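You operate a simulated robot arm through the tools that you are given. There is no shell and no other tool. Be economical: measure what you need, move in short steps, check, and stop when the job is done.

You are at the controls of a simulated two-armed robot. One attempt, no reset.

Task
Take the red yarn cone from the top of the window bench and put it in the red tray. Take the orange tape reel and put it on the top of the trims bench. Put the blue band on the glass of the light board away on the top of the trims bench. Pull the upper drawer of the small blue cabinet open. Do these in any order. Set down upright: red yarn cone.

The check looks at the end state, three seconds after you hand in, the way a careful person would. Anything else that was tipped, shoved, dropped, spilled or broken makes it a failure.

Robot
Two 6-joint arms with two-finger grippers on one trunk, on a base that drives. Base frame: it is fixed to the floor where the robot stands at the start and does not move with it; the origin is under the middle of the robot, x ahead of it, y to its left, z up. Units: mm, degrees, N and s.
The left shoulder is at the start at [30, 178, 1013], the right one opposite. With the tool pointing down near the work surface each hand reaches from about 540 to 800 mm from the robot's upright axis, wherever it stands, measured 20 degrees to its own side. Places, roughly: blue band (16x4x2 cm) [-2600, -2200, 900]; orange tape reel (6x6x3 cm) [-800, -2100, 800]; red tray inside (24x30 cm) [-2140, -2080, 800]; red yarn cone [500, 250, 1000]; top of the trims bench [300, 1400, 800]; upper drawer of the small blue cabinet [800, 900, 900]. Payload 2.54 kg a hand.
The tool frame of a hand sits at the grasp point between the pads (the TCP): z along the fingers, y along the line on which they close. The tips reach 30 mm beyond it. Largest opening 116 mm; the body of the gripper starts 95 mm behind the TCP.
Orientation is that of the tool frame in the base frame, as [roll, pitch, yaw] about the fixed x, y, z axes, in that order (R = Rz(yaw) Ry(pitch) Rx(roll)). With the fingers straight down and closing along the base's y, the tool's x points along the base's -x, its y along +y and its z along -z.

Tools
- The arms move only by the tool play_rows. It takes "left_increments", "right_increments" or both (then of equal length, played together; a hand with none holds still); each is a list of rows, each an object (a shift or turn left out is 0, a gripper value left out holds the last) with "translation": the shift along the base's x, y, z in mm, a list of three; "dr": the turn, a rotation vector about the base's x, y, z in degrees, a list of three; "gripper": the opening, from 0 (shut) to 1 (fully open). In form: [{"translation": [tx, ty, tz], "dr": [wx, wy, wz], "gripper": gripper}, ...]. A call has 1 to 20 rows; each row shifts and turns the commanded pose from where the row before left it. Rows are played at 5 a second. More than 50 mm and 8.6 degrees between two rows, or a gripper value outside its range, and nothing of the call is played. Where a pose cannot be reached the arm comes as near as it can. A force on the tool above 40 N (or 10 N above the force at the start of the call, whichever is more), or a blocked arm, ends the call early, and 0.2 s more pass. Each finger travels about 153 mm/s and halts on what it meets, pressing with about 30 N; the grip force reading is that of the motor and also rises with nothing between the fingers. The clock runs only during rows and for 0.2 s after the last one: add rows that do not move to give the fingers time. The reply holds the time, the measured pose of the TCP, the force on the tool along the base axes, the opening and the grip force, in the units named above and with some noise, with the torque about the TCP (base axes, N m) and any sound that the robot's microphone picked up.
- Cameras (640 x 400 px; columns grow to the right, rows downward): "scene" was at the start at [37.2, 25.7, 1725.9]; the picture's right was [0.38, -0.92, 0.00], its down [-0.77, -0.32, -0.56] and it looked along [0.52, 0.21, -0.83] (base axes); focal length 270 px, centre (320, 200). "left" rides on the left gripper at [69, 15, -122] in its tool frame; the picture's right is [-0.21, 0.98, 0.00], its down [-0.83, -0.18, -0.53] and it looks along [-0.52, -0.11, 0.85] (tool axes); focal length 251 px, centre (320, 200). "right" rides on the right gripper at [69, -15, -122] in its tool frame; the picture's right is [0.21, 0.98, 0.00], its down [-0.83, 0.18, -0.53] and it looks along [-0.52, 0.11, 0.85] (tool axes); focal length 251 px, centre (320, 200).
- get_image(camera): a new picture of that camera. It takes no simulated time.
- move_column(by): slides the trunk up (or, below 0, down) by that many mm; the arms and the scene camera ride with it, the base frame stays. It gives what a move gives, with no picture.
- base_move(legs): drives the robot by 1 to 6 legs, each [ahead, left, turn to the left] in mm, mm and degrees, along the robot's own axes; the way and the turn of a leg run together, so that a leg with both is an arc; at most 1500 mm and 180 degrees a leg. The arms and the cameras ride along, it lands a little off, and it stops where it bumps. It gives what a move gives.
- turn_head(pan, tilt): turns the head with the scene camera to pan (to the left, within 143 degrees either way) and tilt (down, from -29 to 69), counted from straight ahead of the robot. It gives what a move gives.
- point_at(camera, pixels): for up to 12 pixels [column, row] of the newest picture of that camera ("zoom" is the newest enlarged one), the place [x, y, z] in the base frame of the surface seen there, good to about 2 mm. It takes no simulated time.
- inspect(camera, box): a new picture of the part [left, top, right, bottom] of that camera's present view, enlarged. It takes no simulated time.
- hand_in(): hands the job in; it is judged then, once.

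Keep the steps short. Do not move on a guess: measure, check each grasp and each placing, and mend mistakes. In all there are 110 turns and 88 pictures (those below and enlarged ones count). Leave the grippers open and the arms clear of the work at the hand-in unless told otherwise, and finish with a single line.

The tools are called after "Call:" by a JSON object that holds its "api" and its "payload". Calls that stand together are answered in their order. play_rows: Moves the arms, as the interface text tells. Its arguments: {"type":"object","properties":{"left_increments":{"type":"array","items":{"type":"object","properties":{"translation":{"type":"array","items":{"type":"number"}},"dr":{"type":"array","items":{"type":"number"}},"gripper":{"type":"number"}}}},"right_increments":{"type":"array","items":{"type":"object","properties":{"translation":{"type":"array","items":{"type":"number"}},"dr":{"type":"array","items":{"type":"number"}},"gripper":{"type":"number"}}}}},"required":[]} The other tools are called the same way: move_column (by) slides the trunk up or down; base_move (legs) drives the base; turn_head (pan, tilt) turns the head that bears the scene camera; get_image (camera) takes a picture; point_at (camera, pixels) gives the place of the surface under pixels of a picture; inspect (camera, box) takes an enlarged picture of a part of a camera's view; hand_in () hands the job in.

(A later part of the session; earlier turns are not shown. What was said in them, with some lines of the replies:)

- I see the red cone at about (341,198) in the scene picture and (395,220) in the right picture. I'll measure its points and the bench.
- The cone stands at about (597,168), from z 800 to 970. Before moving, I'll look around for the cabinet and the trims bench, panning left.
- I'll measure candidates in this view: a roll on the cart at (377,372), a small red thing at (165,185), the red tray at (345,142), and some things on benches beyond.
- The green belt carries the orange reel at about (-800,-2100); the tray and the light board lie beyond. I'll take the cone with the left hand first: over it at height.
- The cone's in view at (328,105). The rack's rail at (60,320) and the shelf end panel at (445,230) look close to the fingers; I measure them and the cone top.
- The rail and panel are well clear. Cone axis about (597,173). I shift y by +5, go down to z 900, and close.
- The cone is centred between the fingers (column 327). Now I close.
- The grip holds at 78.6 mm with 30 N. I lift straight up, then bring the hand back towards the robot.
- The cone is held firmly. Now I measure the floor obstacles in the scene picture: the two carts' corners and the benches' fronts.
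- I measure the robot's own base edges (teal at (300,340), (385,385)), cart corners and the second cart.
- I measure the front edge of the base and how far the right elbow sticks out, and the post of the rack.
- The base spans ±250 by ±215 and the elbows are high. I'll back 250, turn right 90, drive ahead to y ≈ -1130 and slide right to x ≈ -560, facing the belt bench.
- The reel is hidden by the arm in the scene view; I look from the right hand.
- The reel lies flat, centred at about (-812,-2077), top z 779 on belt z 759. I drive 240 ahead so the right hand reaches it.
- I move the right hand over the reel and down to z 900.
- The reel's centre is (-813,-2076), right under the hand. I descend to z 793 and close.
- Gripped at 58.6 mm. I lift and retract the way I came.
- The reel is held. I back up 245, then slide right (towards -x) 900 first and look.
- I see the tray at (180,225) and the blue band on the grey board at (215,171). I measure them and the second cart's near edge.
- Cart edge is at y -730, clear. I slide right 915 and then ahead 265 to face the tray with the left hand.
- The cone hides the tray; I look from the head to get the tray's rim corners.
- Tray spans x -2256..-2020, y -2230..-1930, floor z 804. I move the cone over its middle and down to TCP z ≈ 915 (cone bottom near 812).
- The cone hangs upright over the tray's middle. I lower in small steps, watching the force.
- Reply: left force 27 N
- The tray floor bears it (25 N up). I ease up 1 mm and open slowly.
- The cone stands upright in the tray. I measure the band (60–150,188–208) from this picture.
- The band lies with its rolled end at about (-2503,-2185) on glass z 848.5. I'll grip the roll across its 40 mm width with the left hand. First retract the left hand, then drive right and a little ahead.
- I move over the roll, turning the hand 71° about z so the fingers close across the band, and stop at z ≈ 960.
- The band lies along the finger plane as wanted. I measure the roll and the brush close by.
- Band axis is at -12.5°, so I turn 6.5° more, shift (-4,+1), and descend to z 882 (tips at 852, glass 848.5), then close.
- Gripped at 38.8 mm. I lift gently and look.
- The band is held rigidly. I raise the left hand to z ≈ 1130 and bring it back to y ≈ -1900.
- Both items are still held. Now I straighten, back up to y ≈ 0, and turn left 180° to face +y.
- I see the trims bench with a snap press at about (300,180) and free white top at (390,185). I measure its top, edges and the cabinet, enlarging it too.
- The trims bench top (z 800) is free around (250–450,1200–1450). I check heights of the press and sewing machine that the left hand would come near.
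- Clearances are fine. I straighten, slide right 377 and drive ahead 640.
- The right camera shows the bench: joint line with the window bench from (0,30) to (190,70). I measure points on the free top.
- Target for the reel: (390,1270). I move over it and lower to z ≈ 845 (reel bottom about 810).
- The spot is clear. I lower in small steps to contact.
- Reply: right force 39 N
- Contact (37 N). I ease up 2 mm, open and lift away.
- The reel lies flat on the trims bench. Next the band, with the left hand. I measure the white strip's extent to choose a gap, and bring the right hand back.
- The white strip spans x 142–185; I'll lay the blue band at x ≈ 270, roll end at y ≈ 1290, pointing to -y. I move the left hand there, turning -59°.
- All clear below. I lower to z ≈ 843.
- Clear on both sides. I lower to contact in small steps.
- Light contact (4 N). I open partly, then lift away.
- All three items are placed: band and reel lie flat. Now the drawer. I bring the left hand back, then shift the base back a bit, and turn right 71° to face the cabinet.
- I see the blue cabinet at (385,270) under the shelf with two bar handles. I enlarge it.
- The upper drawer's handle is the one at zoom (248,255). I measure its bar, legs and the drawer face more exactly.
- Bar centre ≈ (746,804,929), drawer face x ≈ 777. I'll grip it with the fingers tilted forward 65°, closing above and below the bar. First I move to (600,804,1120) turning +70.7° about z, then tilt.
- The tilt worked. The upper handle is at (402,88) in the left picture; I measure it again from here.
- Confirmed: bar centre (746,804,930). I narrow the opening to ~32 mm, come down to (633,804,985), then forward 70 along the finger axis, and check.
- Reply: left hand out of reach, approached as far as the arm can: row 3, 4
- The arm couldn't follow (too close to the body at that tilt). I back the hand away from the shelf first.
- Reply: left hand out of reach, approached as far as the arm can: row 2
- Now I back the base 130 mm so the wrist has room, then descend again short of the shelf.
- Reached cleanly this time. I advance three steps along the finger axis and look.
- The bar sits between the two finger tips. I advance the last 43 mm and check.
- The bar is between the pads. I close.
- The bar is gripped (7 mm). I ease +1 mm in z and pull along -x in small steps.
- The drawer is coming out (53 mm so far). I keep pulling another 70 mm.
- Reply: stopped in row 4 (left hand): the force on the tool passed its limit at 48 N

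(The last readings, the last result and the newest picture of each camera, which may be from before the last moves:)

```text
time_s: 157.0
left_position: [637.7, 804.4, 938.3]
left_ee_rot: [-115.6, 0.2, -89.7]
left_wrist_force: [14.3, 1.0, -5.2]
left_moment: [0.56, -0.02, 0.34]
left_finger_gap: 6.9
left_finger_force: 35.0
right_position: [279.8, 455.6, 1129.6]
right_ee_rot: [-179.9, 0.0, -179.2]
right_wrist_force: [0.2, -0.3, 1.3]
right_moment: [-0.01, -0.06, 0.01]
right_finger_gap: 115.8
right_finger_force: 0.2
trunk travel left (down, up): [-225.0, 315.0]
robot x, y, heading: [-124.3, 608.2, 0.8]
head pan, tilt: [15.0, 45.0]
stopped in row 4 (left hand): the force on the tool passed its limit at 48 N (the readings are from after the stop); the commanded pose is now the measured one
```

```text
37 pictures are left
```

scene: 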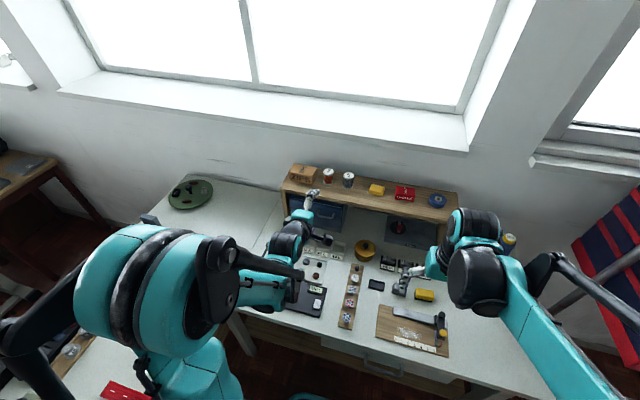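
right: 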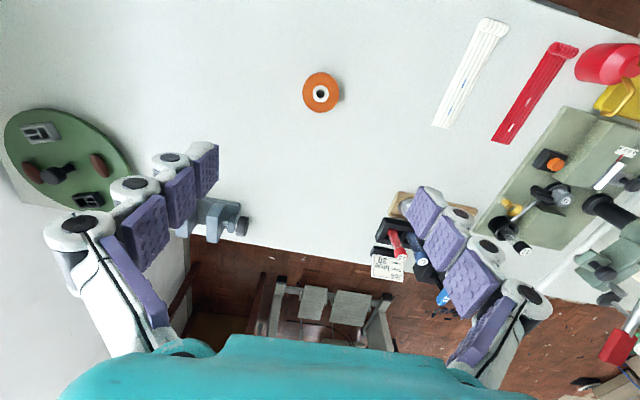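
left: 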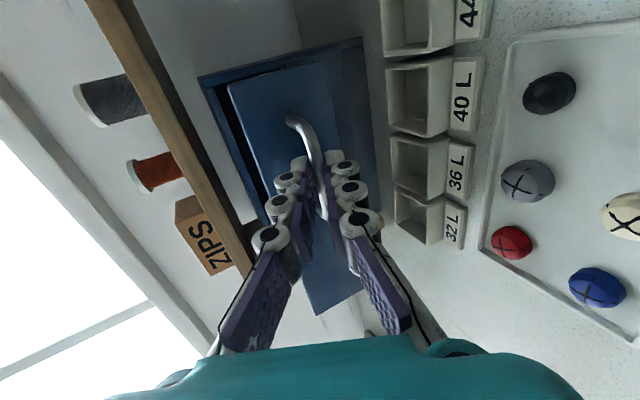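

It stopped against 48 N after ~95 mm — most likely the drawer's end stop. I open the fingers to ~32 mm and retreat along the finger axis.

Call:
{"api": "play_rows", "payload": {"left_increments": [{"gripper": 0.1}, {"gripper": 0.28}, {}, {"translation": [-18, 0, 8.7]}, {"translation": [-18, 0, 8.7]}, {"translation": [-18, 0, 30]}, {"translation": [-10, 0, 40]}, {"translation": [-10, 0, 40]}, {"translation": [-10, 0, 40]}, {}]}}

Call:
{"api": "get_image", "payload": {"camera": "left"}}

```text
time_s: 159.2
left_position: [553.2, 804.9, 1107.0]
left_ee_rot: [-115.6, 0.1, -89.8]
left_wrist_force: [0.2, 0.6, 0.7]
left_moment: [-0.03, 0.02, 0.02]
left_finger_gap: 32.7
left_finger_force: 0.0
right_position: [280.1, 455.5, 1130.4]
right_ee_rot: [180.0, -0.1, -179.1]
right_wrist_force: [0.1, 0.1, -0.1]
right_moment: [0.0, 0.01, 0.0]
right_finger_gap: 116.0
right_finger_force: 0.1
trunk travel left (down, up): [-225.0, 315.0]
robot x, y, heading: [-123.9, 604.6, 0.9]
head pan, tilt: [15.0, 45.0]
```

```text
36 pictures are left
```

left: 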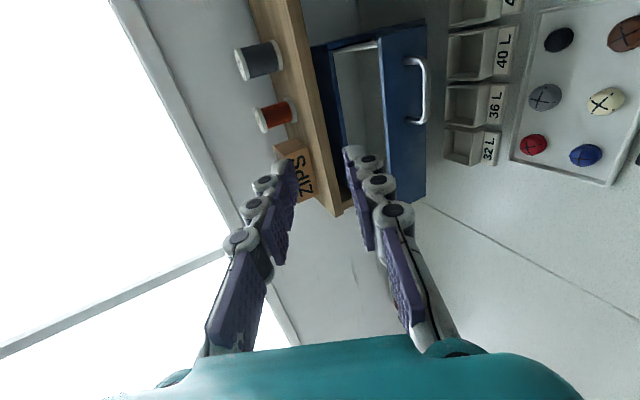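

The drawer stands open. I measure the drawer front, the shelf and the cabinet to see whether anything moved.

Call:
{"api": "point_at", "payload": {"camera": "left", "pixels": [[422, 90], [395, 100], [400, 170], [360, 90], [345, 60], [300, 130], [275, 10], [425, 180], [318, 60]]}}

Call:
{"api": "inspect", "payload": {"camera": "left", "box": [280, 0, 480, 220]}}

```text
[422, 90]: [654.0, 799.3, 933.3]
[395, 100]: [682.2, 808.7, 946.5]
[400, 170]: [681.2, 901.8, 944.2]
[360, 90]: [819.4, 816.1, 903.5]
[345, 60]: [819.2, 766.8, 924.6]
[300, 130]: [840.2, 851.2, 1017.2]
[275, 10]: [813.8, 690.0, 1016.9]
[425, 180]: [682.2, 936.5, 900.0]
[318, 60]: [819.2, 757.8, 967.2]
```

```text
1.82 times, centred on (380, 110) of left
```

zoom: 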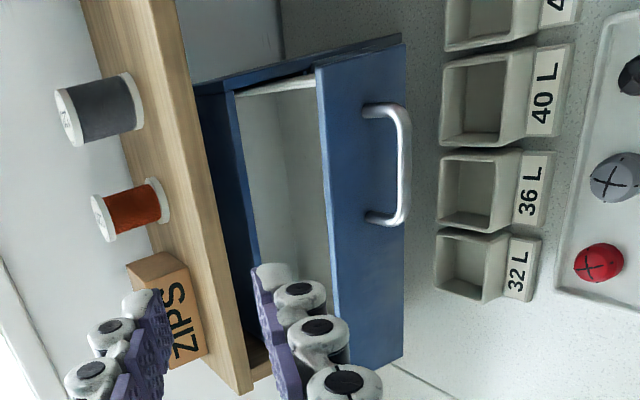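

The drawer face moved from x 777 to 682, i.e. 95 mm open. I want to be sure the cabinet itself stayed put; I take the left hand up and back, untilt it, and look.

Call:
{"api": "play_rows", "payload": {"left_increments": [{"translation": [-15, -15, 10], "dr": [0, 8, 0], "gripper": 0.6}, {"translation": [-15, -15, 5], "dr": [0, 8, 0], "gripper": 1}, {"translation": [-15, -15, 5], "dr": [0, 8, 0]}, {"translation": [-15, -15, 5], "dr": [0, 8, 0]}, {"translation": [0, -15, 5], "dr": [0, 8, 0]}, {"translation": [0, -15, 5], "dr": [0, 8, 0]}, {"translation": [0, -15, 5], "dr": [0, 8, 0]}, {"translation": [0, -15, 0], "dr": [0, 8, 0]}, {"dr": [0, 0, -8]}, {"dr": [0, 0, -8]}, {"dr": [0, 0, -8]}, {"dr": [0, 0, -8]}, {"dr": [0, 0, -8]}, {"dr": [0, 0, -8]}, {"dr": [0, 0, -8]}, {"dr": [0, 0, -8]}, {"dr": [0, 0, -8]}, {}]}}

Call:
{"api": "get_image", "payload": {"camera": "left"}}

Call:
{"api": "turn_head", "payload": {"pan": 20, "tilt": 40}}

Call:
{"api": "get_image", "payload": {"camera": "scene"}}

```text
time_s: 163.0
left_position: [492.3, 684.4, 1147.8]
left_ee_rot: [-179.7, 0.2, -162.0]
left_wrist_force: [-0.2, 0.2, 0.3]
left_moment: [0.0, 0.02, 0.0]
left_finger_gap: 116.1
left_finger_force: 0.1
right_position: [278.8, 454.9, 1129.9]
right_ee_rot: [180.0, 0.0, -179.1]
right_wrist_force: [-0.3, 0.8, 0.2]
right_moment: [0.01, 0.0, 0.01]
right_finger_gap: 116.0
right_finger_force: 0.1
trunk travel left (down, up): [-225.0, 315.0]
robot x, y, heading: [-126.8, 609.6, 1.1]
head pan, tilt: [15.0, 45.0]
```

```text
34 pictures are left
```

left: 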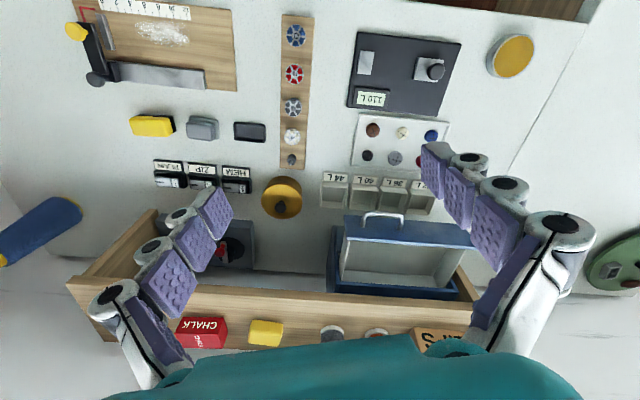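

```text
time_s: 163.7
left_position: [491.8, 685.2, 1146.9]
left_ee_rot: [-179.6, 0.3, -162.0]
left_wrist_force: [0.2, 0.7, 0.3]
left_moment: [0.03, 0.0, -0.01]
left_finger_gap: 116.2
left_finger_force: 0.0
right_position: [279.9, 455.9, 1130.0]
right_ee_rot: [-180.0, -0.1, -179.1]
right_wrist_force: [-0.4, 0.5, 0.4]
right_moment: [-0.02, 0.02, 0.0]
right_finger_gap: 116.1
right_finger_force: 0.1
trunk travel left (down, up): [-225.0, 315.0]
robot x, y, heading: [-126.5, 605.6, 0.5]
head pan, tilt: [20.0, 40.0]
```

```text
33 pictures are left
```

scene: 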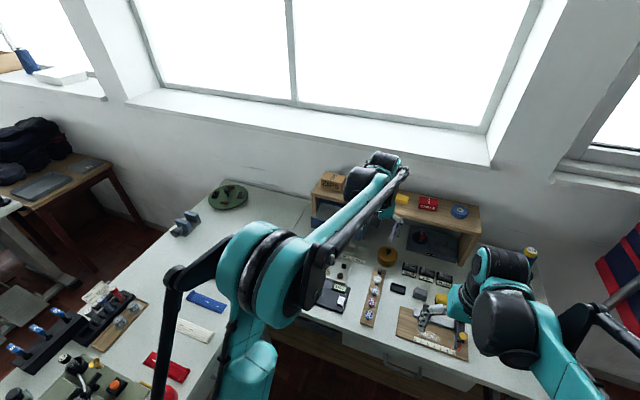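

Call:
{"api": "inspect", "payload": {"camera": "left", "box": [310, 190, 490, 310]}}

Call:
{"api": "point_at", "payload": {"camera": "left", "pixels": [[337, 228], [333, 285], [332, 265], [330, 240], [470, 280], [400, 232], [341, 230], [335, 250]]}}

```text
3.33 times, centred on (400, 250) of left
```

zoom: 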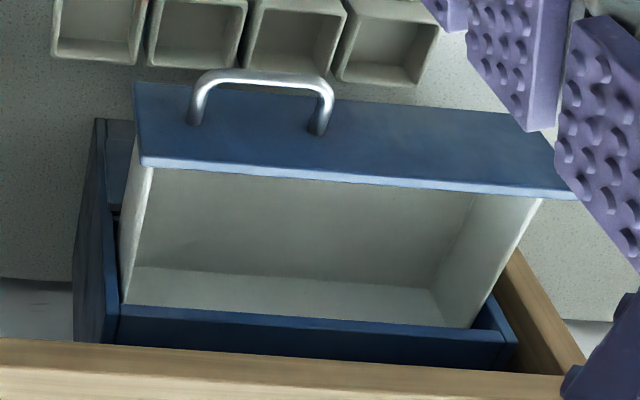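

```text
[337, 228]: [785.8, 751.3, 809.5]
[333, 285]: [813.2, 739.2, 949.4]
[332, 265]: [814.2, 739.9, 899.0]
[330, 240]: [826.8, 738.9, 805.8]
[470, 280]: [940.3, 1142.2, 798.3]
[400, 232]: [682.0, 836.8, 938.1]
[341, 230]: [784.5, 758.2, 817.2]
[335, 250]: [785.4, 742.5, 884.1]
```

The cabinet's frame is at x 785.8, exactly as before, so only the drawer moved to its stop. I back the base off a little so the arms are clear, and take a last look.

Call:
{"api": "base_move", "payload": {"legs": [[-150, 0, 0]]}}

Call:
{"api": "get_image", "payload": {"camera": "scene"}}

```text
time_s: 165.1
left_position: [338.5, 682.7, 1146.7]
left_ee_rot: [-179.6, 0.2, -161.9]
left_wrist_force: [-0.2, 0.5, 0.3]
left_moment: [0.0, -0.04, -0.02]
left_finger_gap: 115.9
left_finger_force: 0.2
right_position: [125.6, 452.7, 1129.7]
right_ee_rot: [-179.9, 0.0, -179.0]
right_wrist_force: [-0.3, -0.2, 0.4]
right_moment: [-0.01, -0.04, -0.01]
right_finger_gap: 116.1
right_finger_force: 0.1
trunk travel left (down, up): [-225.0, 315.0]
robot x, y, heading: [-279.1, 601.8, 1.0]
head pan, tilt: [20.0, 40.0]
```

```text
31 pictures are left
```

scene: 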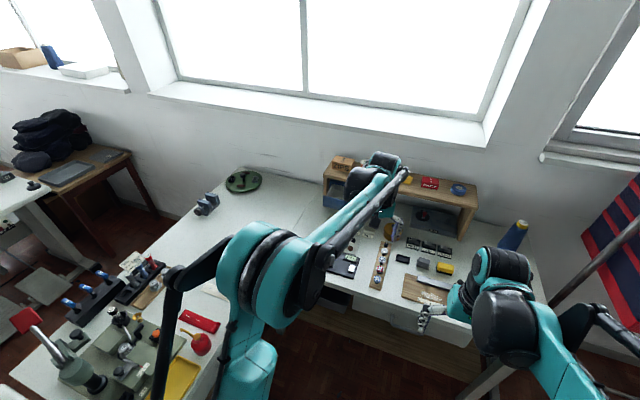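

Everything is in place: cone in the tray, reel and band on the trims bench, drawer open, grippers open and clear. I hand in.

Call:
{"api": "hand_in", "payload": {}}

```text
The job is handed in.
```

The red cone is upright in the red tray, the orange reel and blue band lie on the trims bench, and the upper blue drawer is open 95 mm, where it met a stop.
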